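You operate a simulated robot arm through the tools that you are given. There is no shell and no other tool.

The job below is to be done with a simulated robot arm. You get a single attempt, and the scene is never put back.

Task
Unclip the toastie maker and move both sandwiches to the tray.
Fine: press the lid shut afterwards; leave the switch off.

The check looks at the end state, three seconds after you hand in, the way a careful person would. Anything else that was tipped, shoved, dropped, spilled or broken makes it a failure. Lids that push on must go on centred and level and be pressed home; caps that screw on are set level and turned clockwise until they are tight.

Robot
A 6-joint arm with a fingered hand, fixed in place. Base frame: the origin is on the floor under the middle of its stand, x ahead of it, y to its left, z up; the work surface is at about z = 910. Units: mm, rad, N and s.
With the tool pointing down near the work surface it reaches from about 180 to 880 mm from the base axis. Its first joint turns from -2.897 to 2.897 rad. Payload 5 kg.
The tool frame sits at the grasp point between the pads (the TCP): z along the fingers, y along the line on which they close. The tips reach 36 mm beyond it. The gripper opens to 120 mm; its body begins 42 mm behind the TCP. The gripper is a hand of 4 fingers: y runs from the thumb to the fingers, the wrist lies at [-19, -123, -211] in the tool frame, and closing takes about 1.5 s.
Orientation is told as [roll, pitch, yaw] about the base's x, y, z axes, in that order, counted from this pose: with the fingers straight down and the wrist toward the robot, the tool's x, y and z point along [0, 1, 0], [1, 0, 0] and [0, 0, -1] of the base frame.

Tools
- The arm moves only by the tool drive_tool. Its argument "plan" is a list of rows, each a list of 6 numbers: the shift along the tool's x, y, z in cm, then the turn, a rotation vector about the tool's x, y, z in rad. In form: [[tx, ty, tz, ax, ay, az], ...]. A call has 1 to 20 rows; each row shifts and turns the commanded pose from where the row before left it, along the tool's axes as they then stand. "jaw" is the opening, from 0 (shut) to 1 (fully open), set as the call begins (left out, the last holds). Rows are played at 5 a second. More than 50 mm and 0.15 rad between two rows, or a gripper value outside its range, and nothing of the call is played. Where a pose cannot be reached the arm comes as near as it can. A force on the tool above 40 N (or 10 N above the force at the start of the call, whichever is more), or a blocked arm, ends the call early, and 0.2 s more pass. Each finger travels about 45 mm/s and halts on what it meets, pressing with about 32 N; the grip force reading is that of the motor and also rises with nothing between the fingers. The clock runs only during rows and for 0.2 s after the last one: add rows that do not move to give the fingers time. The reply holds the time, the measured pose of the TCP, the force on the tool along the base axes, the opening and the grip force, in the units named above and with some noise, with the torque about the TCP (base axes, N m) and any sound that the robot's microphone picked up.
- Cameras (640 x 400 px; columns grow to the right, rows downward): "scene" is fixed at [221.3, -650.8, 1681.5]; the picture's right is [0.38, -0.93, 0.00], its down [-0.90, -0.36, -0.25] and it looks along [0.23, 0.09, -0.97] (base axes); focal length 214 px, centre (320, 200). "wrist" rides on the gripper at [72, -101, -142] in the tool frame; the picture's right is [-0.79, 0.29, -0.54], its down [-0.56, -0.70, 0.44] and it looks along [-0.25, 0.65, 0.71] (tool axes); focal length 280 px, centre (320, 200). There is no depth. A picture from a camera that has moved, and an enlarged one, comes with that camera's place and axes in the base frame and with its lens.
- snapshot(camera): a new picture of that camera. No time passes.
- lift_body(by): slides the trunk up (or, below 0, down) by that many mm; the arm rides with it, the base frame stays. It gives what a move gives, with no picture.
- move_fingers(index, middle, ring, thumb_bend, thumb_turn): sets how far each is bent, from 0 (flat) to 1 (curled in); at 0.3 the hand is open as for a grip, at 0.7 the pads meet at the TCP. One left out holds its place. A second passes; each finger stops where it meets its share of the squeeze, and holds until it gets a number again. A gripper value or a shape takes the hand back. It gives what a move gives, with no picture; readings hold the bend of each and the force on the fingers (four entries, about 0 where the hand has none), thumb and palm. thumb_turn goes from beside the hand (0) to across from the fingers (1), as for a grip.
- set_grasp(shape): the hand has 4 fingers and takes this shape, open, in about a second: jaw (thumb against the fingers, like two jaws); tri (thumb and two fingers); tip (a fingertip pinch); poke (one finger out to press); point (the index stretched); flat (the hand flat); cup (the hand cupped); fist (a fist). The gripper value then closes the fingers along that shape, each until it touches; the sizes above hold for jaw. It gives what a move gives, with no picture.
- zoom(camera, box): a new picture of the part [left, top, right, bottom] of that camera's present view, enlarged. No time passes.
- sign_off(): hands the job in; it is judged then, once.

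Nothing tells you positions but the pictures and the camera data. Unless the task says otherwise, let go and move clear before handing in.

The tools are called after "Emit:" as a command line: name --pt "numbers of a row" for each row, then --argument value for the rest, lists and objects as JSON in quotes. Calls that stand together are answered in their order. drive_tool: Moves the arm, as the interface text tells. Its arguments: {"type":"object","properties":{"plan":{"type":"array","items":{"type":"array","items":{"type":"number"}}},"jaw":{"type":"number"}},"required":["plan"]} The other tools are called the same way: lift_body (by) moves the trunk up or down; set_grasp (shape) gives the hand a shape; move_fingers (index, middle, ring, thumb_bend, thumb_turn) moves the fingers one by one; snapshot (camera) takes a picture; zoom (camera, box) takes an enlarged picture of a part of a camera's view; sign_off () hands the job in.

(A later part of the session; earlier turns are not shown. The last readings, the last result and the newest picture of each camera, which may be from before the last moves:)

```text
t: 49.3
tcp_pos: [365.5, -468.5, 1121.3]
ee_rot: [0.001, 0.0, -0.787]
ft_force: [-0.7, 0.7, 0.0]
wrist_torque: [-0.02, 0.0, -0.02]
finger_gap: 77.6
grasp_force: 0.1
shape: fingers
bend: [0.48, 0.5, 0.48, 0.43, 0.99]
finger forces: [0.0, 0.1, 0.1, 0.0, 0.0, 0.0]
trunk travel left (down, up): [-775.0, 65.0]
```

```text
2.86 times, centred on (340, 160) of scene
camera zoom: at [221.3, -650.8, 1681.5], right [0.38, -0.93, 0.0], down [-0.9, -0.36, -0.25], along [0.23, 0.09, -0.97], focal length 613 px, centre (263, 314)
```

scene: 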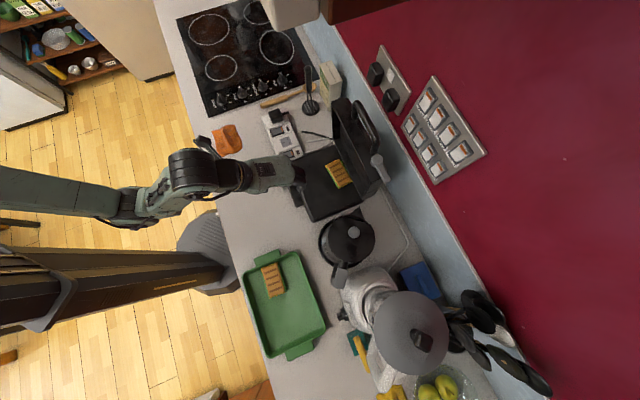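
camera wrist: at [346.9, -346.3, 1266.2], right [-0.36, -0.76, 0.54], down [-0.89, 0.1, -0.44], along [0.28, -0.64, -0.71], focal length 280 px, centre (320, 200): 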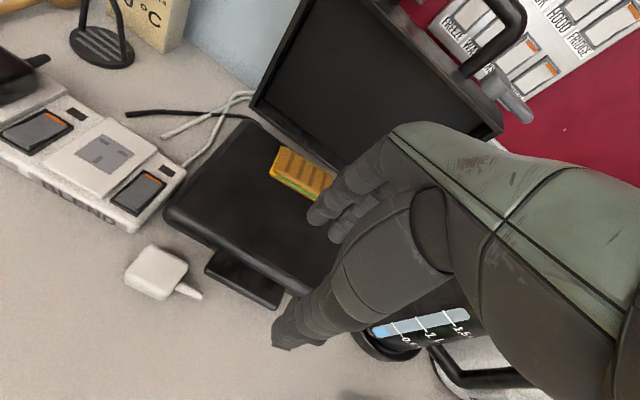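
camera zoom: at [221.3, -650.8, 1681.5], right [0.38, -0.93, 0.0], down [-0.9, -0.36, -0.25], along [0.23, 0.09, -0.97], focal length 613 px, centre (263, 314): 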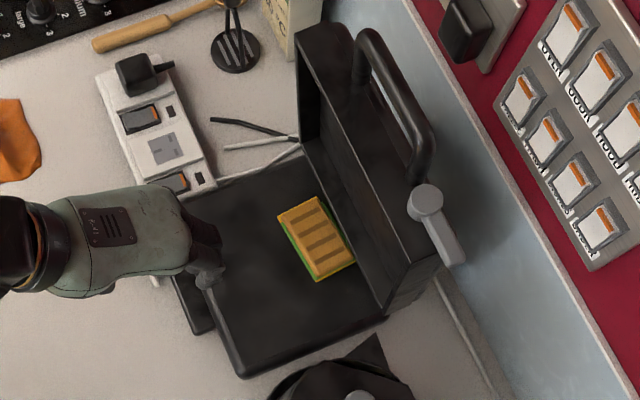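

The first sandwich is in the tray. The second one has been nudged back close to the lid, so I'll look at the gap behind it.

Emit:
zoom --camera "wrist" --box '[220, 90, 380, 230]'

Emit:
zoom --camera "scene" --box '[310, 100, 390, 200]'

Emit:
zoom --camera "scene" --box '[230, 240, 340, 370]'

```text
2.86 times, centred on (300, 160) of wrist
camera zoom: at [346.9, -346.3, 1266.2], right [-0.36, -0.76, 0.54], down [-0.89, 0.1, -0.44], along [0.28, -0.64, -0.71], focal length 801 px, centre (377, 314)
```

zoom: 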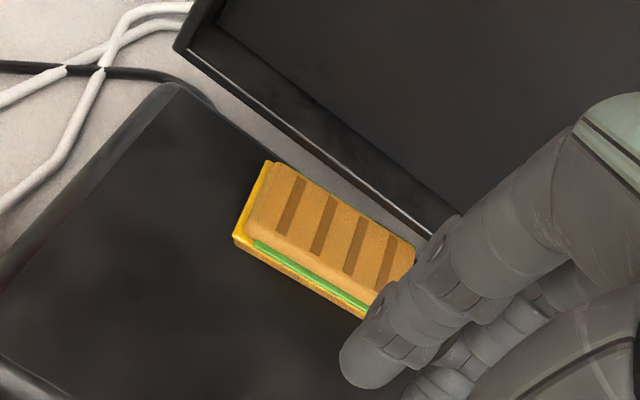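

```text
4.00 times, centred on (350, 150) of scene
camera zoom: at [221.3, -650.8, 1681.5], right [0.38, -0.93, 0.0], down [-0.9, -0.36, -0.25], along [0.23, 0.09, -0.97], focal length 858 px, centre (200, 400)
```

zoom: 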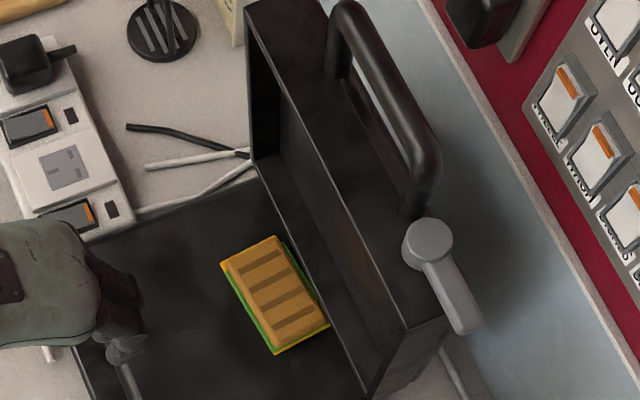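

```text
3.08 times, centred on (285, 305) of scene
camera zoom: at [221.3, -650.8, 1681.5], right [0.38, -0.93, 0.0], down [-0.9, -0.36, -0.25], along [0.23, 0.09, -0.97], focal length 660 px, centre (428, -123)
```

zoom: 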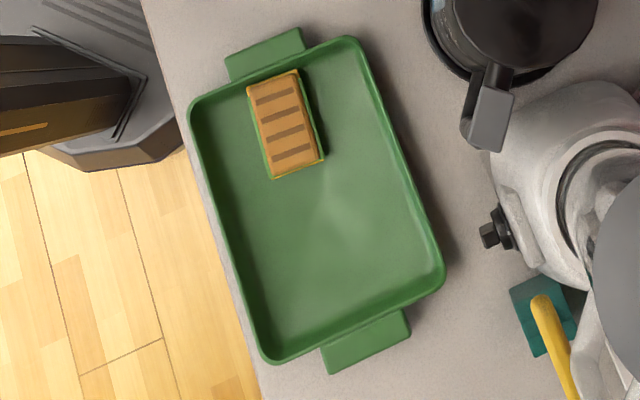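

The second sandwich sits about 10 mm from the lid, so I'll grip it by its ends instead, with the hand turned 90°. I'll turn the hand here first, with the fingers opened wide.

Emit:
drive_tool --pt "0 0 -1.0 0 0 0.131" --pt "0 0 -1.0 0 0 0.131" --pt "0 0 -1.0 0 0 0.131" --pt "0 0 -1.0 0 0 0.131" --pt "0 0 0 0 0 0.131" --pt "0 0 0 0 0 0.131" --pt "0 0 0 0 0 0.131" --pt "0 0 0 0 0 0.131" --pt "0 0 0 0 0 0.131" --pt "0 0 0 0 0 0.131" --pt "0 0 0 0 0 0.131" --pt "0 0 0 0 0 0.13" --pt "0 0 0 0 0 0"

Emit:
snapshot --camera "wrist"

Emit:
snapshot --camera "scene"

```text
t: 52.1
tcp_pos: [369.0, -506.5, 1117.2]
ee_rot: [0.004, -0.003, -2.358]
ft_force: [0.3, 0.9, -0.2]
wrist_torque: [-0.02, -0.03, 0.0]
finger_gap: 77.3
grasp_force: 0.1
shape: fingers
bend: [0.48, 0.5, 0.48, 0.43, 0.99]
finger forces: [0.1, 0.0, 0.0, 0.1, 0.0, 0.1]
out of reach, approached as far as the arm can: row 10, 11, 12
trunk travel left (down, up): [-775.0, 65.0]
```

```text
taken
camera wrist: at [493.0, -485.5, 1261.4], right [-0.76, 0.36, 0.54], down [0.1, 0.89, -0.45], along [-0.64, -0.28, -0.71], focal length 280 px, centre (320, 200)
```

wrist: 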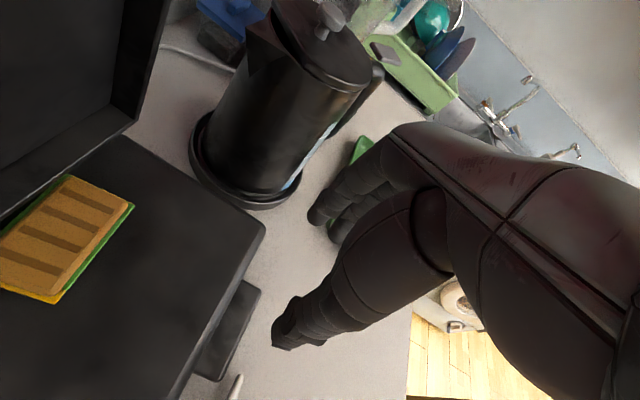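

```text
taken
```

scene: 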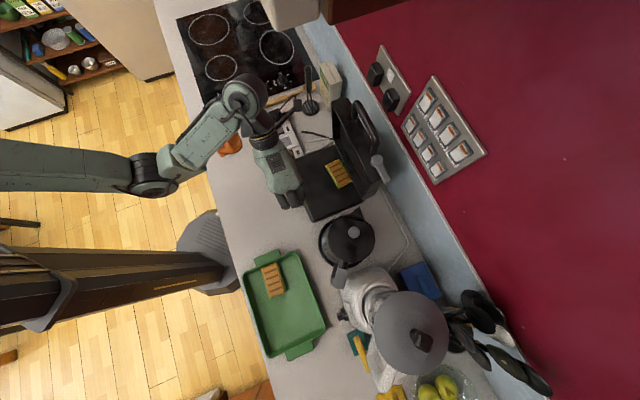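

The turned orientation is reachable. I'll open the fingers wide and look at them.

Emit:
move_fingers --index 0.28 --middle 0.3 --ring 0.28 --thumb_bend 0.28 --thumb_turn 1.0

Emit:
snapshot --camera "wrist"

Emit:
zoom --camera "scene" --box '[260, 120, 360, 240]'

```text
t: 53.1
tcp_pos: [369.1, -506.7, 1117.5]
ee_rot: [0.002, -0.001, -2.358]
ft_force: [0.6, -0.5, -0.4]
wrist_torque: [0.01, -0.01, -0.02]
finger_gap: 128.6
grasp_force: 0.0
shape: fingers
bend: [0.28, 0.3, 0.28, 0.28, 0.97]
finger forces: [0.1, 0.1, 0.0, 0.0, 0.0, 0.1]
trunk travel left (down, up): [-775.0, 65.0]
```

```text
taken
camera wrist: at [493.2, -485.6, 1261.0], right [-0.76, 0.36, 0.54], down [0.1, 0.89, -0.45], along [-0.64, -0.29, -0.71], focal length 280 px, centre (320, 200)
```

wrist: 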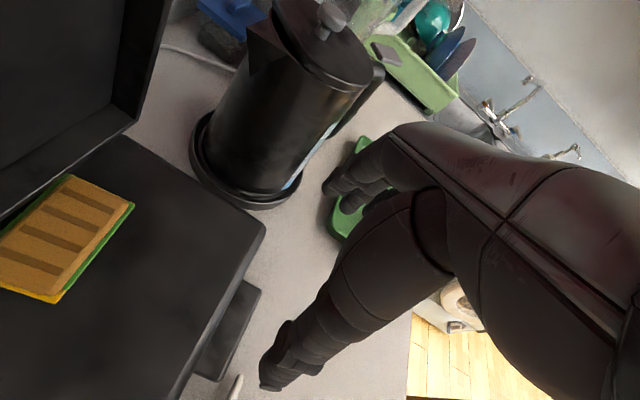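

```text
3.33 times, centred on (310, 180) of scene
camera zoom: at [221.3, -650.8, 1681.5], right [0.38, -0.93, 0.0], down [-0.9, -0.36, -0.25], along [0.23, 0.09, -0.97], focal length 715 px, centre (353, 267)
```

zoom: 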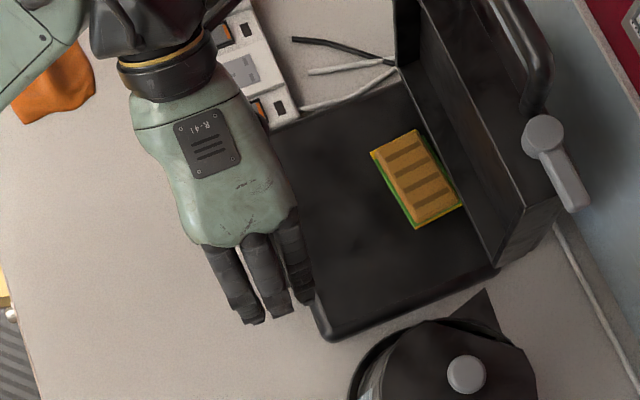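

The opening is about 128 mm for the 100 mm sandwich. I'll align the hand to the sandwich, which is turned about 5°, tilt it slightly away from the lid, and come down to a low approach height in front of it.

Emit:
drive_tool --pt "0 0 0 0 0 -0.082" --pt "0 0 0 0 0.125 0" --pt "0 0 0 0 0.125 0" --pt "0.985 -0.33 3.15 0 0 0" --pt "0.985 -0.33 3.15 0 0 0" --pt "0.985 -0.33 3.15 0 0 0" --pt "0.985 -0.33 3.15 0 0 0" --pt "0 0 0 0 0 0"

Emit:
snapshot --camera "wrist"

Emit:
snapshot --camera "scene"

Emit:
zoom --camera "scene" --box '[270, 90, 390, 230]'

```text
t: 54.9
tcp_pos: [429.5, -539.5, 1004.2]
ee_rot: [0.251, 0.0, -2.275]
ft_force: [-0.6, 0.4, 0.0]
wrist_torque: [0.02, -0.01, -0.01]
finger_gap: 128.6
grasp_force: 0.0
shape: fingers
bend: [0.28, 0.3, 0.28, 0.28, 0.97]
finger forces: [0.0, 0.0, 0.1, 0.0, 0.0, 0.1]
trunk travel left (down, up): [-775.0, 65.0]
```

```text
taken
camera wrist: at [522.5, -485.3, 1160.8], right [-0.87, 0.36, 0.33], down [0.12, 0.81, -0.57], along [-0.47, -0.45, -0.75], focal length 280 px, centre (320, 200)
```

wrist: 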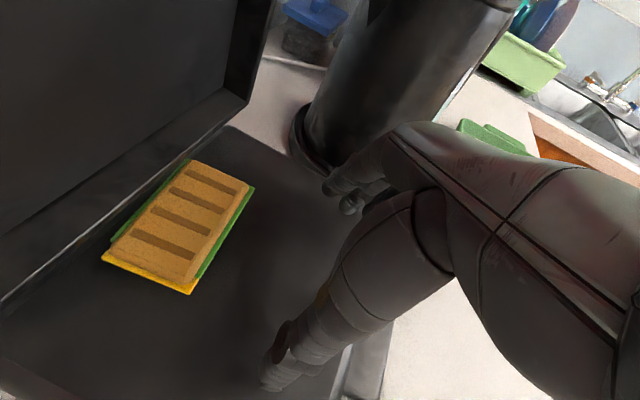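

```text
taken
```

scene: 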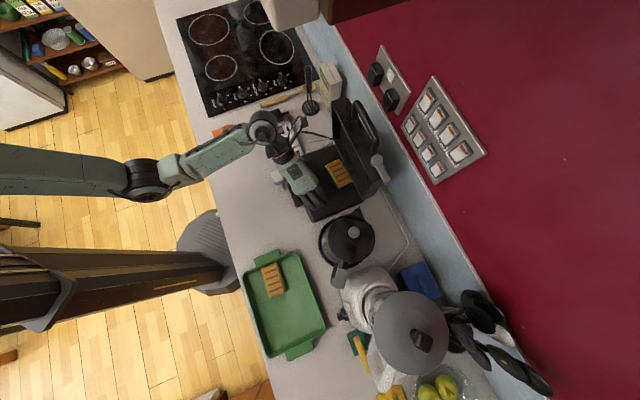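

```text
2.86 times, centred on (330, 160) of scene
camera zoom: at [221.3, -650.8, 1681.5], right [0.38, -0.93, 0.0], down [-0.9, -0.36, -0.25], along [0.23, 0.09, -0.97], focal length 613 px, centre (291, 314)
```

zoom: 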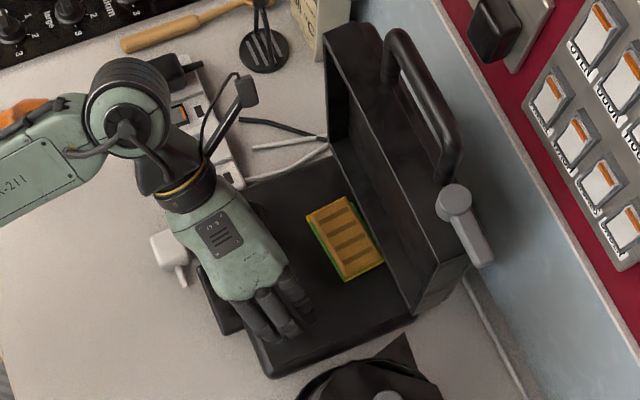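

The wrist camera sticks out on the lid side, so I need more tilt and a two-point pinch with index and thumb. I'll curl the middle and ring fingers, tilt further, and check clearances before advancing.

Emit:
drive_tool --pt "0 0 -2.0 0 0 0" --pt "0 0 0 0 0.125 0" --pt "0 0 0 0 0.125 0" --pt "0 0 0 0 0 0"

Emit:
move_fingers --index 0.28 --middle 1.0 --ring 1.0 --thumb_bend 0.28 --thumb_turn 1.0

Emit:
snapshot --camera "wrist"

Emit:
zoom --camera "scene" --box '[270, 90, 390, 230]'

```text
t: 55.9
tcp_pos: [425.8, -537.0, 1023.4]
ee_rot: [0.501, -0.001, -2.276]
ft_force: [0.3, -0.4, 0.8]
wrist_torque: [0.0, 0.02, -0.02]
finger_gap: 128.7
grasp_force: 0.0
shape: fingers
bend: [0.28, 0.3, 0.28, 0.28, 0.97]
finger forces: [0.0, 0.0, 0.0, 0.1, 0.0, 0.1]
trunk travel left (down, up): [-775.0, 65.0]
```

```text
t: 56.9
tcp_pos: [426.8, -537.3, 1023.8]
ee_rot: [0.499, 0.0, -2.276]
ft_force: [-0.3, 0.2, -0.6]
wrist_torque: [0.0, -0.04, 0.02]
finger_gap: 128.7
grasp_force: 0.0
shape: fingers
bend: [0.28, 1.0, 1.0, 0.28, 0.97]
finger forces: [0.1, 0.0, 0.0, 0.0, 0.0, 0.0]
trunk travel left (down, up): [-775.0, 65.0]
```

```text
taken
camera wrist: at [489.1, -457.3, 1185.1], right [-0.91, 0.4, 0.1], down [0.24, 0.71, -0.66], along [-0.33, -0.58, -0.75], focal length 280 px, centre (320, 200)
```

wrist: 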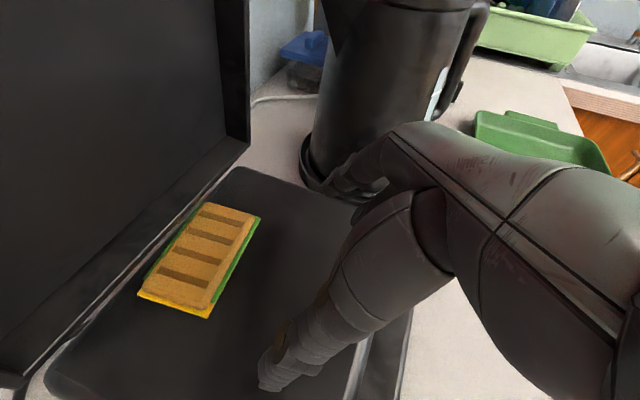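

```text
2.86 times, centred on (330, 160) of scene
camera zoom: at [221.3, -650.8, 1681.5], right [0.38, -0.93, 0.0], down [-0.9, -0.36, -0.25], along [0.23, 0.09, -0.97], focal length 613 px, centre (291, 314)
```

zoom: 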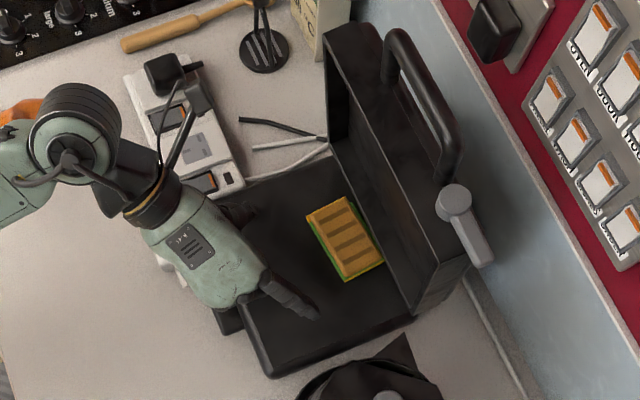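

Emit:
zoom --camera "wrist" --box '[300, 120, 420, 230]'

Emit:
zoom --camera "wrist" --box '[220, 280, 360, 400]'

Emit:
zoom --camera "scene" --box '[300, 150, 360, 220]'

```text
3.64 times, centred on (360, 175) of wrist
camera zoom: at [489.1, -457.3, 1185.1], right [-0.91, 0.4, 0.1], down [0.24, 0.71, -0.66], along [-0.33, -0.58, -0.75], focal length 1020 px, centre (174, 291)
```

zoom: 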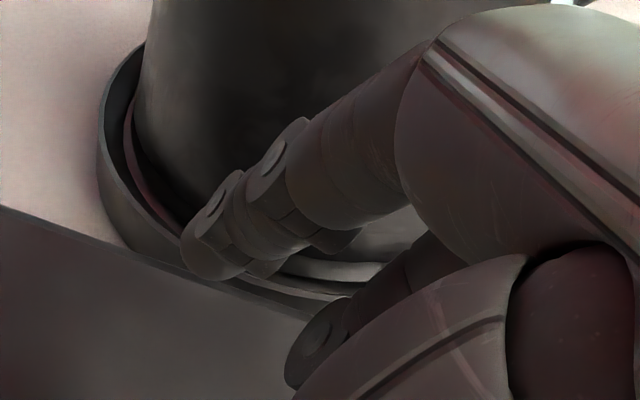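

```text
3.33 times, centred on (290, 340) of wrist
camera zoom: at [489.1, -457.3, 1185.1], right [-0.91, 0.4, 0.1], down [0.24, 0.71, -0.66], along [-0.33, -0.58, -0.75], focal length 935 px, centre (420, -267)
```

zoom: 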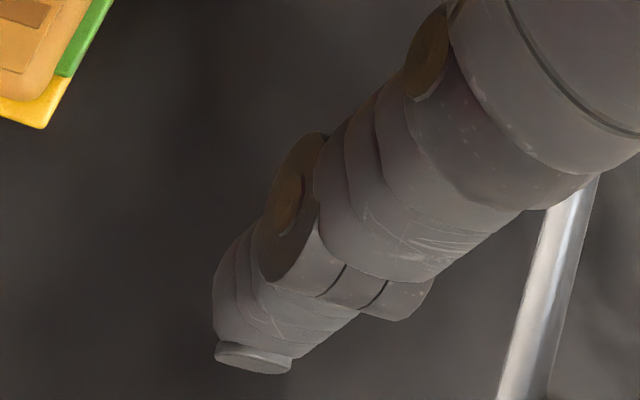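

```text
5.71 times, centred on (330, 185) of scene
camera zoom: at [221.3, -650.8, 1681.5], right [0.38, -0.93, 0.0], down [-0.9, -0.36, -0.25], along [0.23, 0.09, -0.97], focal length 1226 px, centre (263, 286)
```

zoom: 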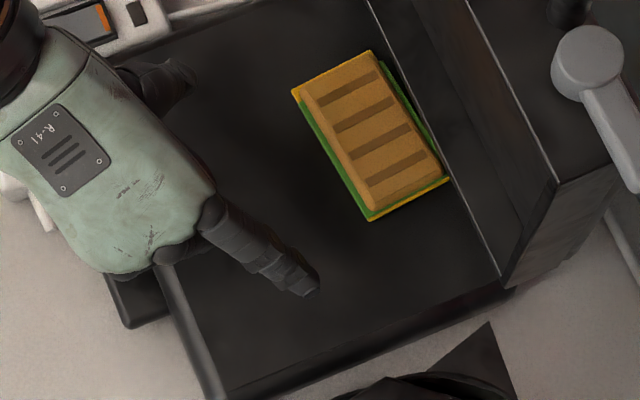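

Index and thumb tips are at about y=±78, symmetric about the sandwich. I'll reduce the tilt slightly to 0.4 rad and advance so the pinch straddles the sandwich ends.

Emit:
drive_tool --pt "0 0 0 0 -0.1 0" --pt "2.66 0.03 1.63 0 0 0" --pt "2.66 0.03 1.63 0 0 0" --pt "2.66 0.03 1.63 0 0 0" --pt "0 0 0 0 0 0"

Emit:
snapshot --camera "wrist"

Emit:
zoom --camera "scene" --box '[290, 90, 390, 210]'

```text
t: 58.1
tcp_pos: [495.9, -599.7, 1013.0]
ee_rot: [0.401, -0.001, -2.276]
ft_force: [0.9, -0.7, 0.1]
wrist_torque: [0.01, 0.01, 0.0]
finger_gap: 128.7
grasp_force: 0.1
shape: fingers
bend: [0.28, 1.0, 1.0, 0.28, 0.97]
finger forces: [0.1, 0.1, 0.0, 0.0, 0.0, 0.0]
trunk travel left (down, up): [-775.0, 65.0]
```

```text
taken
camera wrist: at [571.2, -529.7, 1173.4], right [-0.9, 0.39, 0.19], down [0.19, 0.76, -0.63], along [-0.39, -0.53, -0.76], focal length 280 px, centre (320, 200)
```

wrist: 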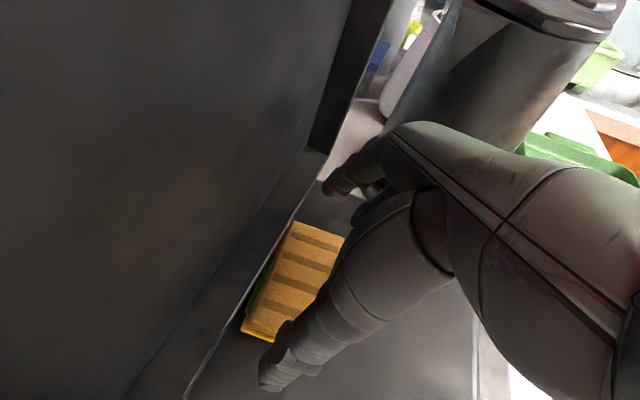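

```text
3.33 times, centred on (340, 150) of scene
camera zoom: at [221.3, -650.8, 1681.5], right [0.38, -0.93, 0.0], down [-0.9, -0.36, -0.25], along [0.23, 0.09, -0.97], focal length 715 px, centre (253, 367)
```

zoom: 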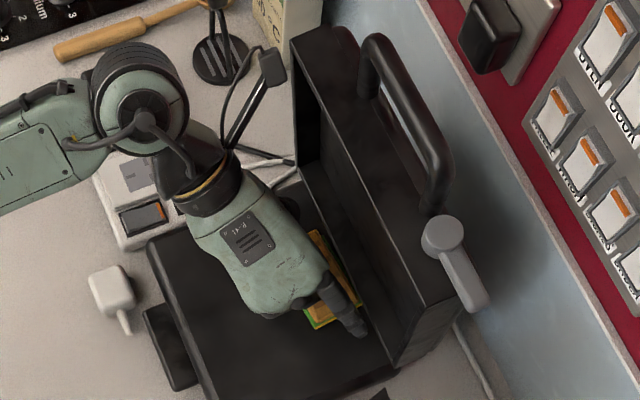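

Emit:
drive_tool --pt "-0.311 -0.3 0.737 0 0 0" --pt "-0.311 0 0.737 0 0 0" --pt "-0.2 0 0.46 0 0 0" --pt "0 0 0 0 0 0"

Emit:
snapshot --camera "wrist"

Emit:
zoom --camera "scene" --box '[290, 90, 390, 210]'

```text
t: 59.1
tcp_pos: [498.7, -596.8, 990.2]
ee_rot: [0.4, -0.001, -2.276]
ft_force: [0.6, 1.0, -0.5]
wrist_torque: [0.0, -0.02, 0.04]
finger_gap: 128.7
grasp_force: 0.1
shape: fingers
bend: [0.28, 1.0, 1.0, 0.28, 0.97]
finger forces: [0.0, 0.1, 0.1, 0.0, 0.0, 0.0]
trunk travel left (down, up): [-775.0, 65.0]
```

```text
taken
camera wrist: at [573.1, -527.3, 1150.3], right [-0.9, 0.39, 0.19], down [0.19, 0.76, -0.63], along [-0.39, -0.53, -0.76], focal length 280 px, centre (320, 200)
```

wrist: 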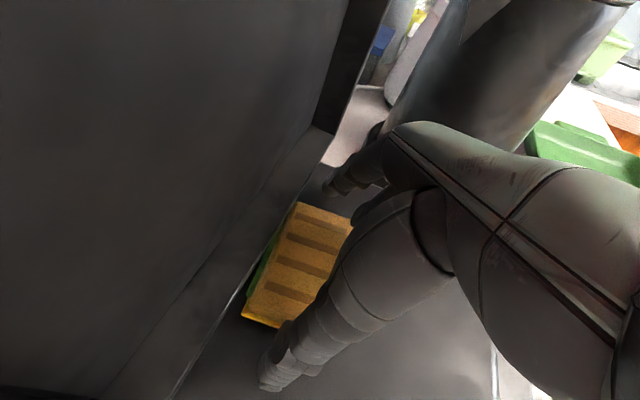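

```text
3.33 times, centred on (340, 150) of scene
camera zoom: at [221.3, -650.8, 1681.5], right [0.38, -0.93, 0.0], down [-0.9, -0.36, -0.25], along [0.23, 0.09, -0.97], focal length 715 px, centre (253, 367)
```

zoom: 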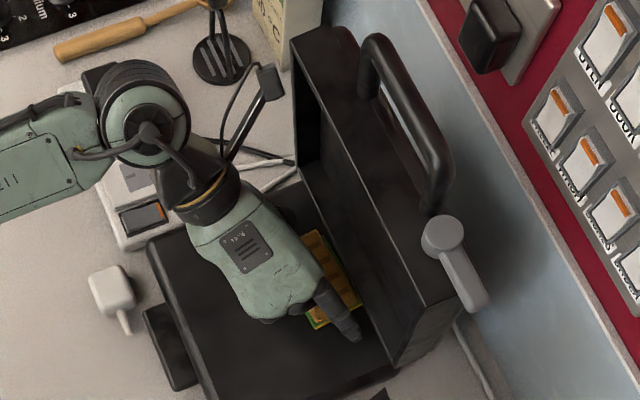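

The hand is in place with no contact. I'll close the index and thumb gently on the ends of the sandwich.

Emit:
move_fingers --index 0.37 --thumb_bend 0.36

Emit:
zoom --camera "wrist" --box '[220, 150, 400, 400]'

Emit:
zoom --camera "scene" --box '[310, 140, 370, 200]'

```text
t: 60.1
tcp_pos: [497.9, -597.6, 989.5]
ee_rot: [0.4, 0.0, -2.275]
ft_force: [0.4, 0.1, 0.1]
wrist_torque: [-0.02, -0.01, -0.01]
finger_gap: 105.2
grasp_force: 0.1
shape: fingers
bend: [0.37, 1.0, 1.0, 0.36, 0.98]
finger forces: [0.0, 0.1, 0.0, 0.0, 0.0, 0.1]
trunk travel left (down, up): [-775.0, 65.0]
```

```text
1.60 times, centred on (310, 275) of wrist
camera zoom: at [573.1, -527.3, 1150.5], right [-0.9, 0.39, 0.19], down [0.19, 0.76, -0.63], along [-0.39, -0.53, -0.76], focal length 449 px, centre (336, 80)
```

zoom: 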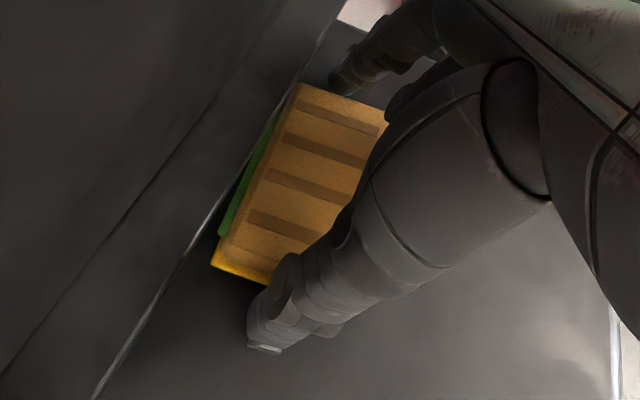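

```text
6.67 times, centred on (340, 170) of scene
camera zoom: at [221.3, -650.8, 1681.5], right [0.38, -0.93, 0.0], down [-0.9, -0.36, -0.25], along [0.23, 0.09, -0.97], focal length 1430 px, centre (187, 400)
```

zoom: 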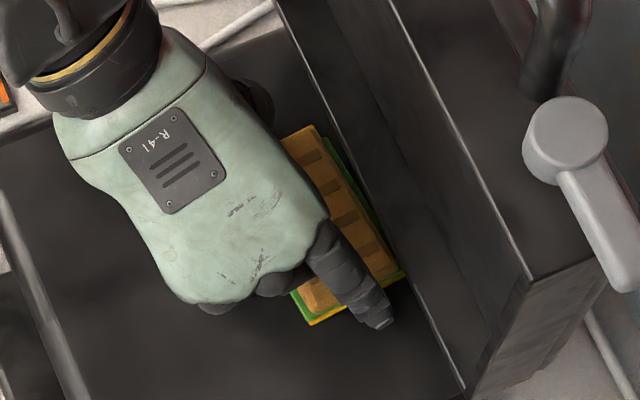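

Emit:
move_fingers --index 0.42 --thumb_bend 0.42

Emit:
zoom --camera "wrist" --box '[220, 150, 400, 400]'

Emit:
zoom --camera "scene" --box '[310, 140, 370, 200]'

```text
t: 61.1
tcp_pos: [496.5, -596.7, 989.6]
ee_rot: [0.398, -0.001, -2.277]
ft_force: [1.1, -0.5, 0.5]
wrist_torque: [0.03, -0.03, -0.01]
finger_gap: 97.8
grasp_force: 4.2
shape: fingers
bend: [0.39, 1.0, 1.0, 0.39, 0.99]
finger forces: [3.5, 0.1, 0.0, 0.0, 4.1, 0.0]
trunk travel left (down, up): [-775.0, 65.0]
```

```text
1.60 times, centred on (310, 275) of wrist
camera zoom: at [573.1, -527.2, 1150.6], right [-0.9, 0.39, 0.19], down [0.19, 0.76, -0.63], along [-0.39, -0.53, -0.76], focal length 449 px, centre (336, 80)
```

zoom: 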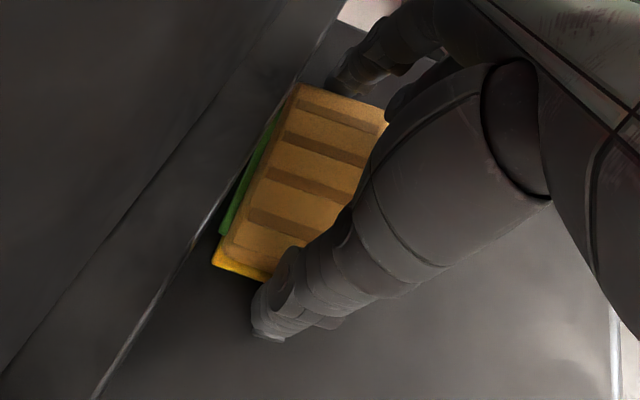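

```text
6.67 times, centred on (340, 170) of scene
camera zoom: at [221.3, -650.8, 1681.5], right [0.38, -0.93, 0.0], down [-0.9, -0.36, -0.25], along [0.23, 0.09, -0.97], focal length 1430 px, centre (187, 400)
```

zoom: 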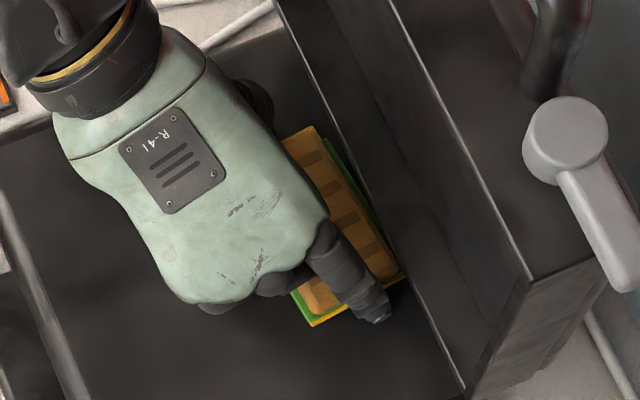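

Both contacts are made (gap about 98 mm). I'll squeeze more firmly.

Emit:
move_fingers --index 0.5 --thumb_bend 0.5

Emit:
zoom --camera "wrist" --box '[220, 150, 400, 400]'

```text
t: 62.1
tcp_pos: [498.4, -596.5, 990.3]
ee_rot: [0.398, 0.001, -2.275]
ft_force: [1.4, -1.3, 1.9]
wrist_torque: [0.08, -0.07, -0.06]
finger_gap: 95.5
grasp_force: 12.2
shape: fingers
bend: [0.4, 1.0, 1.0, 0.42, 0.99]
finger forces: [11.9, 0.0, 0.0, 0.0, 12.6, 0.0]
trunk travel left (down, up): [-775.0, 65.0]
```

```text
1.60 times, centred on (310, 275) of wrist
camera zoom: at [573.1, -527.2, 1150.7], right [-0.9, 0.39, 0.19], down [0.19, 0.76, -0.63], along [-0.39, -0.53, -0.76], focal length 449 px, centre (336, 80)
```

zoom: 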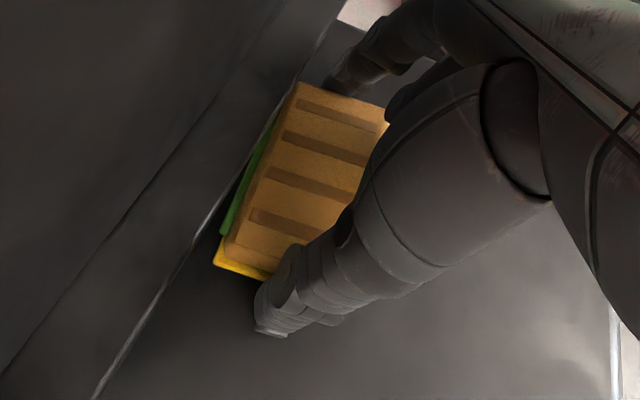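

Emit:
move_fingers --index 0.58 --thumb_bend 0.58

Emit:
drive_tool --pt "0.19 0 -0.46 0 0 0" --pt "-0.92 0 -0.39 0 0 0" --pt "-1.38 0 -0.58 0 0 0" --pt "-1.84 0 -0.78 0 0 0" --pt "0 0 0 0 0 0"

Emit:
snapshot --camera "wrist"

Emit:
zoom --camera "scene" --box '[290, 90, 390, 210]'

```text
t: 63.1
tcp_pos: [497.5, -598.3, 989.1]
ee_rot: [0.4, 0.001, -2.276]
ft_force: [0.2, 1.2, 1.8]
wrist_torque: [0.11, -0.1, 0.02]
finger_gap: 94.8
grasp_force: 15.0
shape: fingers
bend: [0.35, 1.0, 1.0, 0.47, 1.0]
finger forces: [14.6, 0.0, 0.0, 0.1, 15.9, 0.1]
trunk travel left (down, up): [-775.0, 65.0]
```

```text
t: 64.3
tcp_pos: [464.1, -568.1, 994.4]
ee_rot: [0.4, 0.0, -2.276]
ft_force: [-0.1, -0.9, -0.7]
wrist_torque: [0.01, 0.05, 0.0]
finger_gap: 94.7
grasp_force: 15.4
shape: fingers
bend: [0.35, 1.0, 1.0, 0.47, 1.0]
finger forces: [15.2, 0.0, 0.2, 0.0, 15.4, 0.1]
trunk travel left (down, up): [-775.0, 65.0]
```

```text
taken
camera wrist: at [539.8, -497.9, 1155.2], right [-0.9, 0.39, 0.19], down [0.19, 0.76, -0.63], along [-0.39, -0.53, -0.76], focal length 280 px, centre (320, 200)
```

wrist: 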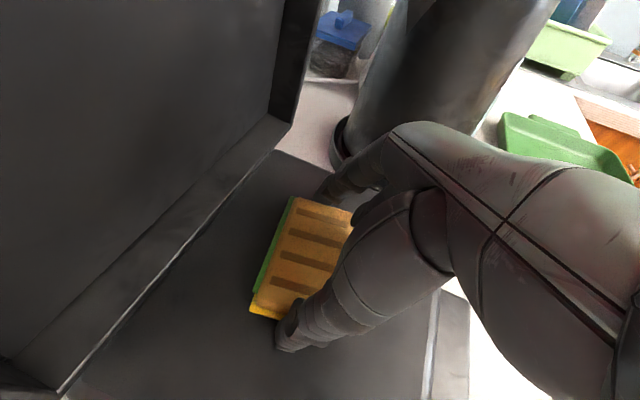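

```text
3.33 times, centred on (340, 150) of scene
camera zoom: at [221.3, -650.8, 1681.5], right [0.38, -0.93, 0.0], down [-0.9, -0.36, -0.25], along [0.23, 0.09, -0.97], focal length 715 px, centre (253, 367)
```

zoom: 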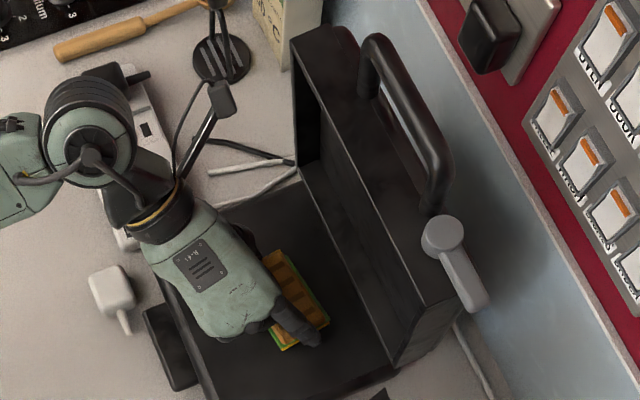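

The sandwich moves along with the pinch, so I'll draw it further forward to where the first one was, set it down there, and regrip it with three fingers as before.

Emit:
drive_tool --pt "-1.61 0 -0.68 0 0 0" --pt "-1.61 0 -0.68 0 0 0" --pt "-0.46 0 -0.19 0 0 0" --pt "-0.19 0 0.46 0 0 0" --pt "0 0 0 0 0 0"

Emit:
move_fingers --index 0.28 --thumb_bend 0.28

Emit:
snapshot --camera "wrist"

Emit:
zoom --camera "scene" --box '[290, 90, 390, 210]'

```text
t: 65.5
tcp_pos: [433.8, -540.5, 989.6]
ee_rot: [0.399, 0.001, -2.275]
ft_force: [-0.5, 0.4, 1.8]
wrist_torque: [0.05, -0.04, 0.02]
finger_gap: 94.8
grasp_force: 15.5
shape: fingers
bend: [0.35, 1.0, 1.0, 0.47, 1.0]
finger forces: [15.2, 0.1, 0.0, 0.1, 15.4, 0.0]
trunk travel left (down, up): [-775.0, 65.0]
```

```text
t: 66.5
tcp_pos: [434.3, -541.5, 990.2]
ee_rot: [0.398, 0.001, -2.276]
ft_force: [-0.6, 0.5, -0.3]
wrist_torque: [0.03, -0.01, 0.03]
finger_gap: 128.3
grasp_force: 0.0
shape: fingers
bend: [0.28, 1.0, 1.0, 0.28, 0.97]
finger forces: [0.1, 0.1, 0.1, 0.0, 0.0, 0.0]
trunk travel left (down, up): [-775.0, 65.0]
```

```text
taken
camera wrist: at [509.1, -471.1, 1150.7], right [-0.9, 0.39, 0.19], down [0.19, 0.76, -0.63], along [-0.39, -0.53, -0.76], focal length 280 px, centre (320, 200)
```

wrist: 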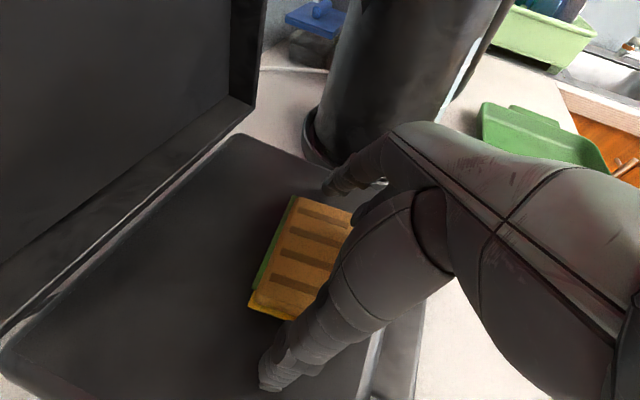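

```text
3.33 times, centred on (340, 150) of scene
camera zoom: at [221.3, -650.8, 1681.5], right [0.38, -0.93, 0.0], down [-0.9, -0.36, -0.25], along [0.23, 0.09, -0.97], focal length 715 px, centre (253, 367)
```

zoom: 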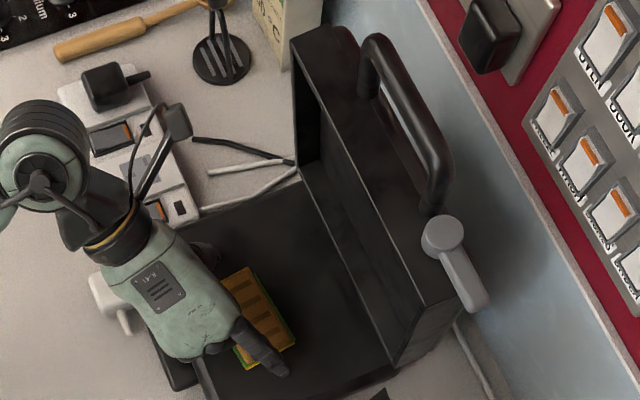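

Emit:
drive_tool --pt "0.4 0 -0.92 0 0 0" --pt "1.17 0 -2.76 0 0 0" --pt "1.56 0 -3.68 0 0 0" --pt "1.56 0 -3.68 0 0 0" --pt "0 0 0 0 -0.134 0" --pt "0 0 0 0 -0.133 0" --pt "0 0 0 0 -0.133 0" --pt "0 0 0 0 0 0"

Emit:
drive_tool --pt "0 0 0 0 0 -0.136" --pt "0 0 0 0 0 -0.136" --pt "0 0 0 0 0 -0.136" --pt "0 0 0 0 0 -0.136" --pt "0 0 0 0 0 -0.136" --pt "0 0 0 0 0 -0.136" --pt "0 0 0 0 0 -0.135" --pt "0 0 0 0 0 -0.135" --pt "0 0 0 0 0 -0.135" --pt "0 0 0 0 0 -0.135" --pt "0 0 0 0 0 -0.135" --pt "0 0 0 0 0 0"

Emit:
move_fingers --index 0.45 --middle 0.47 --ring 0.45 --thumb_bend 0.42 --thumb_turn 1.0

Emit:
snapshot --camera "wrist"

Emit:
zoom --camera "scene" --box '[290, 100, 390, 220]'

```text
t: 68.3
tcp_pos: [434.2, -542.0, 1108.8]
ee_rot: [-0.002, 0.001, -2.276]
ft_force: [0.1, 0.3, -0.5]
wrist_torque: [0.0, 0.01, -0.02]
finger_gap: 128.6
grasp_force: 0.0
shape: fingers
bend: [0.28, 1.0, 1.0, 0.28, 0.97]
finger forces: [0.0, 0.0, 0.0, 0.0, 0.0, 0.1]
trunk travel left (down, up): [-775.0, 65.0]
```

```text
t: 70.9
tcp_pos: [434.4, -542.2, 1108.6]
ee_rot: [0.001, -0.001, -0.785]
ft_force: [-0.1, -0.2, -0.5]
wrist_torque: [0.01, 0.01, 0.03]
finger_gap: 128.8
grasp_force: 0.0
shape: fingers
bend: [0.28, 1.0, 1.0, 0.28, 0.97]
finger forces: [0.0, 0.0, 0.0, 0.0, 0.0, 0.0]
trunk travel left (down, up): [-775.0, 65.0]
```

```text
t: 71.9
tcp_pos: [434.7, -541.4, 1108.9]
ee_rot: [0.0, 0.001, -0.787]
ft_force: [-0.6, -0.6, 0.1]
wrist_torque: [0.0, 0.03, 0.01]
finger_gap: 84.1
grasp_force: 0.0
shape: fingers
bend: [0.45, 0.47, 0.45, 0.42, 0.99]
finger forces: [0.0, 0.0, 0.1, 0.0, 0.0, 0.0]
trunk travel left (down, up): [-775.0, 65.0]
```

```text
taken
camera wrist: at [414.9, -418.6, 1253.0], right [-0.35, -0.76, 0.54], down [-0.89, 0.1, -0.44], along [0.28, -0.64, -0.71], focal length 280 px, centre (320, 200)
```

wrist: 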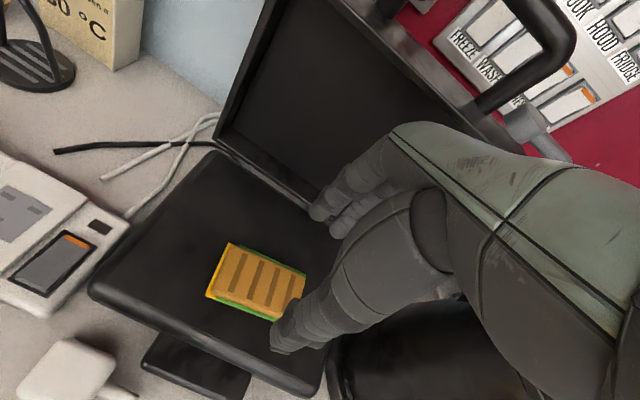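

```text
3.33 times, centred on (340, 160) of scene
camera zoom: at [221.3, -650.8, 1681.5], right [0.38, -0.93, 0.0], down [-0.9, -0.36, -0.25], along [0.23, 0.09, -0.97], focal length 715 px, centre (253, 333)
```

zoom: 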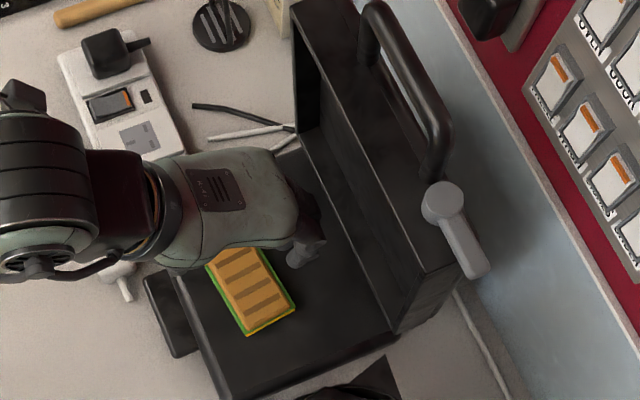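

The second sandwich is now well clear of the lid, centred at about (437, -564) and turned about 8° from the hand. I'll align and descend over it with three fingers and the thumb, as with the first.

Emit:
drive_tool --pt "0 0 0 0 0 -0.14" --pt "-0.2 1.1 0 0 0 0" --pt "0 0 3.0 0 0 0" --pt "0 0 3.0 0 0 0" --pt "0 0 0 0 0 0"

Emit:
zoom --camera "wrist" --box '[190, 150, 390, 370]'

Emit:
zoom --camera "scene" --box '[290, 120, 370, 220]'

```text
t: 73.1
tcp_pos: [441.1, -550.2, 1049.5]
ee_rot: [0.0, 0.0, -0.646]
ft_force: [0.2, -0.1, 0.6]
wrist_torque: [0.05, 0.0, -0.02]
finger_gap: 84.1
grasp_force: 0.0
shape: fingers
bend: [0.45, 0.47, 0.45, 0.42, 0.99]
finger forces: [0.0, 0.1, 0.0, 0.0, 0.1, 0.0]
trunk travel left (down, up): [-775.0, 65.0]
```

```text
1.82 times, centred on (290, 260) of wrist
camera zoom: at [405.5, -430.6, 1193.4], right [-0.24, -0.8, 0.54], down [-0.9, -0.03, -0.44], along [0.37, -0.59, -0.71], focal length 510 px, centre (374, 91)
```

zoom: 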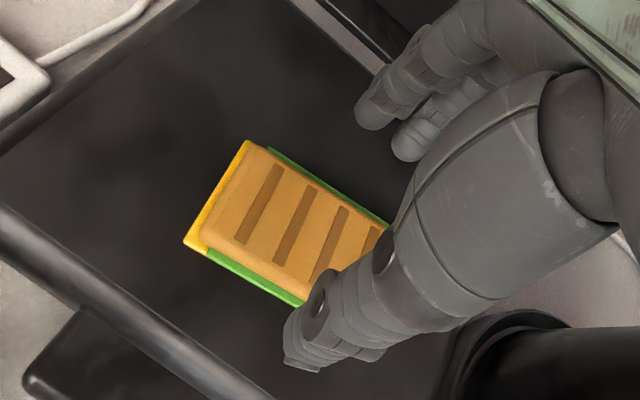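

```text
4.00 times, centred on (330, 170) of scene
camera zoom: at [221.3, -650.8, 1681.5], right [0.38, -0.93, 0.0], down [-0.9, -0.36, -0.25], along [0.23, 0.09, -0.97], focal length 858 px, centre (280, 320)
```

zoom: 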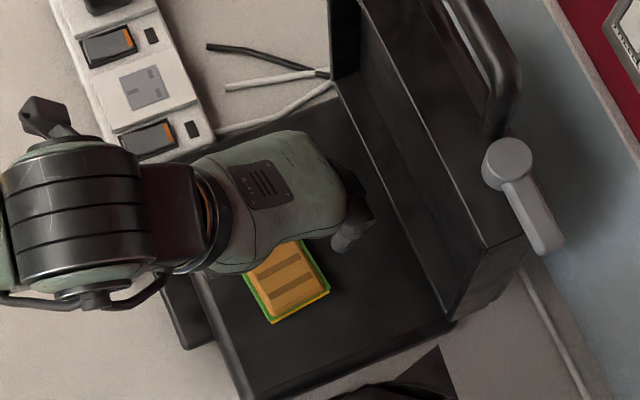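

Emit:
drive_tool --pt "0 0.35 1.5 0 0 0" --pt "0 0 2.0 0 0 0" --pt "0 0 1.5 0 0 0" --pt "0 0 0 0 0 0"

Emit:
zoom --camera "wrist" --box '[190, 150, 390, 370]'

```text
t: 74.1
tcp_pos: [445.8, -553.1, 1000.3]
ee_rot: [0.0, 0.0, -0.646]
ft_force: [0.6, 0.4, -0.1]
wrist_torque: [0.01, 0.0, -0.03]
finger_gap: 83.9
grasp_force: 0.0
shape: fingers
bend: [0.45, 0.47, 0.45, 0.42, 0.99]
finger forces: [0.1, 0.0, 0.0, 0.0, 0.0, 0.1]
trunk travel left (down, up): [-775.0, 65.0]
```

```text
1.82 times, centred on (290, 260) of wrist
camera zoom: at [409.0, -433.6, 1143.8], right [-0.24, -0.8, 0.54], down [-0.9, -0.03, -0.44], along [0.37, -0.59, -0.71], focal length 510 px, centre (374, 91)
```

zoom: 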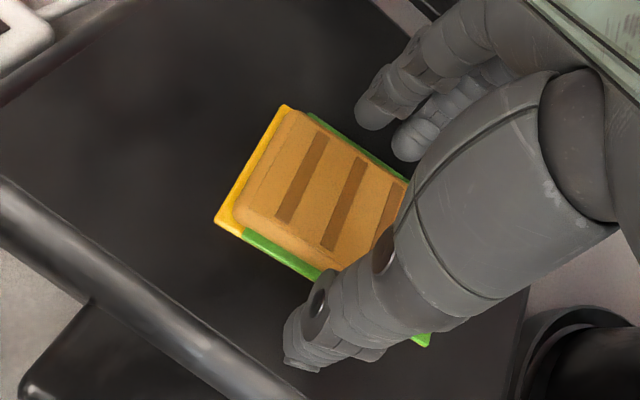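

Emit:
drive_tool --pt "0 0 0.4 0 0 0" --pt "0 0 0.25 0 0 0" --pt "0 0 0 0 0 0"

Emit:
move_fingers --index 0.56 --middle 0.58 --ring 0.56 --thumb_bend 0.56 --thumb_turn 1.0

Emit:
zoom --camera "wrist" --box '[190, 150, 390, 370]'

```text
t: 74.9
tcp_pos: [445.9, -553.3, 993.9]
ee_rot: [0.0, 0.001, -0.647]
ft_force: [0.0, 0.5, 3.3]
wrist_torque: [-0.08, -0.11, 0.02]
finger_gap: 84.3
grasp_force: 1.7
shape: fingers
bend: [0.45, 0.47, 0.45, 0.42, 0.99]
finger forces: [0.1, 2.9, 0.0, 0.1, 0.0, 0.0]
trunk travel left (down, up): [-775.0, 65.0]
```

```text
t: 75.9
tcp_pos: [445.3, -554.4, 993.4]
ee_rot: [0.0, 0.0, -0.645]
ft_force: [0.4, -0.3, 3.9]
wrist_torque: [-0.18, -0.13, 0.03]
finger_gap: 55.4
grasp_force: 6.9
shape: fingers
bend: [0.54, 0.55, 0.55, 0.52, 1.0]
finger forces: [1.9, 6.8, 0.7, 0.0, 4.4, 0.1]
trunk travel left (down, up): [-775.0, 65.0]
```

```text
1.82 times, centred on (290, 260) of wrist
camera zoom: at [408.4, -433.8, 1137.2], right [-0.24, -0.8, 0.54], down [-0.9, -0.03, -0.44], along [0.37, -0.59, -0.71], focal length 510 px, centre (374, 91)
```

zoom: 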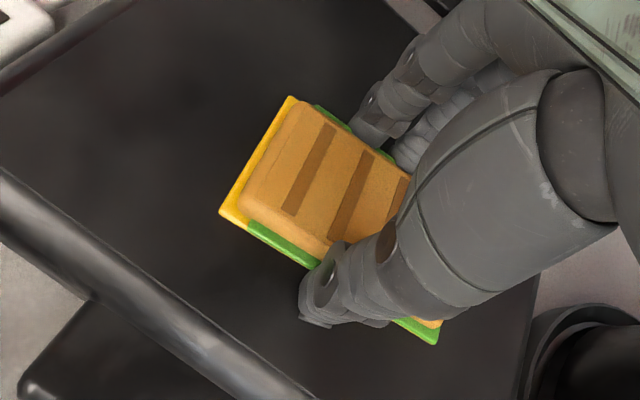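

Contact all round, matching the first grasp. I'll squeeze firmly and lift.

Emit:
move_fingers --index 0.66 --middle 0.66 --ring 0.66 --thumb_bend 0.64 --thumb_turn 1.0

Emit:
drive_tool --pt "0 0 -1.0 0 0 0" --pt "0 0 -2.0 0 0 0" --pt "0 0 -3.0 0 0 0" --pt "0 0 -3.0 0 0 0" --pt "0 0 -3.0 0 0 0" --pt "0 0 0 0 0 0"

Emit:
snapshot --camera "wrist"

```text
t: 76.9
tcp_pos: [444.3, -553.3, 994.4]
ee_rot: [0.0, -0.002, -0.646]
ft_force: [1.5, -2.4, 5.3]
wrist_torque: [-0.16, -0.13, 0.02]
finger_gap: 54.0
grasp_force: 20.6
shape: fingers
bend: [0.58, 0.6, 0.61, 0.52, 0.99]
finger forces: [7.3, 11.6, 4.8, 0.0, 18.0, 0.0]
trunk travel left (down, up): [-775.0, 65.0]
```

```text
t: 78.3
tcp_pos: [444.9, -550.1, 1112.8]
ee_rot: [-0.001, 0.001, -0.646]
ft_force: [0.2, 0.2, -0.3]
wrist_torque: [-0.02, -0.01, -0.01]
finger_gap: 53.9
grasp_force: 17.9
shape: fingers
bend: [0.58, 0.61, 0.62, 0.52, 0.99]
finger forces: [7.1, 6.8, 4.3, 0.1, 18.1, 0.0]
trunk travel left (down, up): [-775.0, 65.0]
```

```text
taken
camera wrist: at [408.0, -431.9, 1256.8], right [-0.24, -0.8, 0.54], down [-0.9, -0.03, -0.44], along [0.37, -0.59, -0.71], focal length 280 px, centre (320, 200)
```

wrist: 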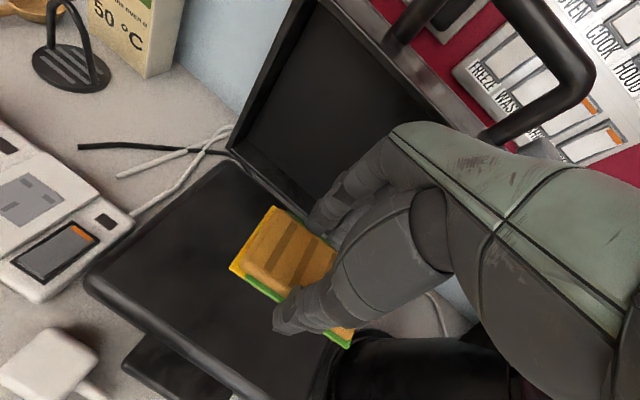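

Held firmly. I'll carry it to the free right-hand part of the tray, moving back first to stay clear of the kettle.

Emit:
drive_tool --pt "0 0 0 0 0 0.139" --pt "-1.5 -4.5 0 0 0 0" --pt "-1.5 -4.5 0 0 0 0" --pt "-1.5 -4.5 0 0 0 0" --pt "-1.5 -4.5 0 0 0 0" --pt "-3.7 -1.02 0 0 0 0" --pt "-3.7 -1.02 0 0 0 0" --pt "-3.7 -1.02 0 0 0 0" --pt "-3.7 -1.02 0 0 0 0" --pt "-3.7 -1.02 0 0 0 0" --pt "-3.7 -1.02 0 0 0 0" --pt "-3.7 -1.02 0 0 0 0" --pt "-3.7 -1.02 0 0 0 0" --pt "0 0 0 0 0 0"

Emit:
snapshot --camera "wrist"

Emit:
zoom --camera "scene" --box '[200, 220, 400, 400]'

```text
t: 81.3
tcp_pos: [10.5, -618.8, 1113.3]
ee_rot: [-0.001, 0.0, -0.782]
ft_force: [0.5, 0.2, -0.2]
wrist_torque: [-0.01, -0.01, -0.01]
finger_gap: 53.7
grasp_force: 17.7
shape: fingers
bend: [0.58, 0.61, 0.62, 0.52, 0.99]
finger forces: [7.0, 6.6, 4.3, 0.0, 17.9, 0.0]
trunk travel left (down, up): [-775.0, 65.0]
```

```text
taken
camera wrist: at [-10.2, -496.4, 1257.5], right [-0.35, -0.76, 0.54], down [-0.89, 0.1, -0.44], along [0.28, -0.64, -0.71], focal length 280 px, centre (320, 200)
```

wrist: 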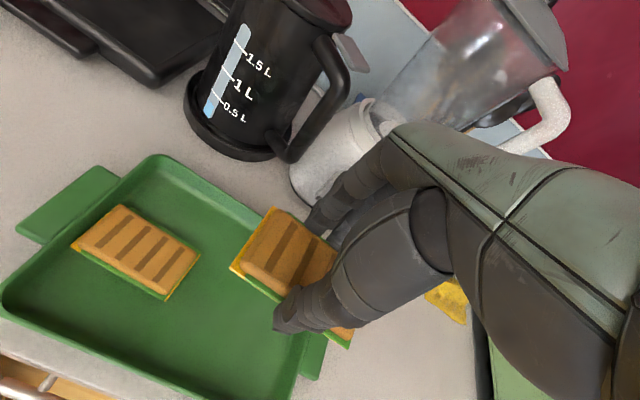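

```text
2.22 times, centred on (300, 310) of scene
camera zoom: at [221.3, -650.8, 1681.5], right [0.38, -0.93, 0.0], down [-0.9, -0.36, -0.25], along [0.23, 0.09, -0.97], focal length 477 px, centre (364, -44)
```

zoom: 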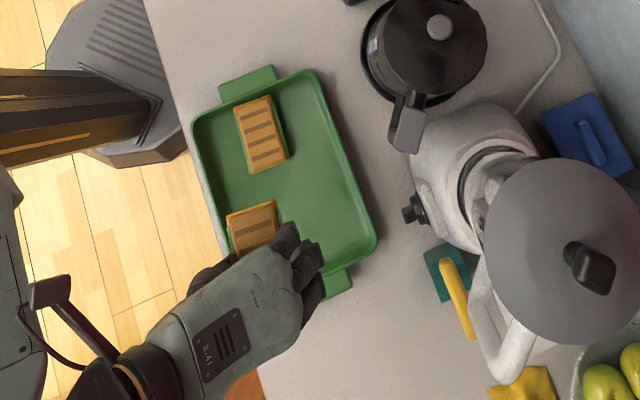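

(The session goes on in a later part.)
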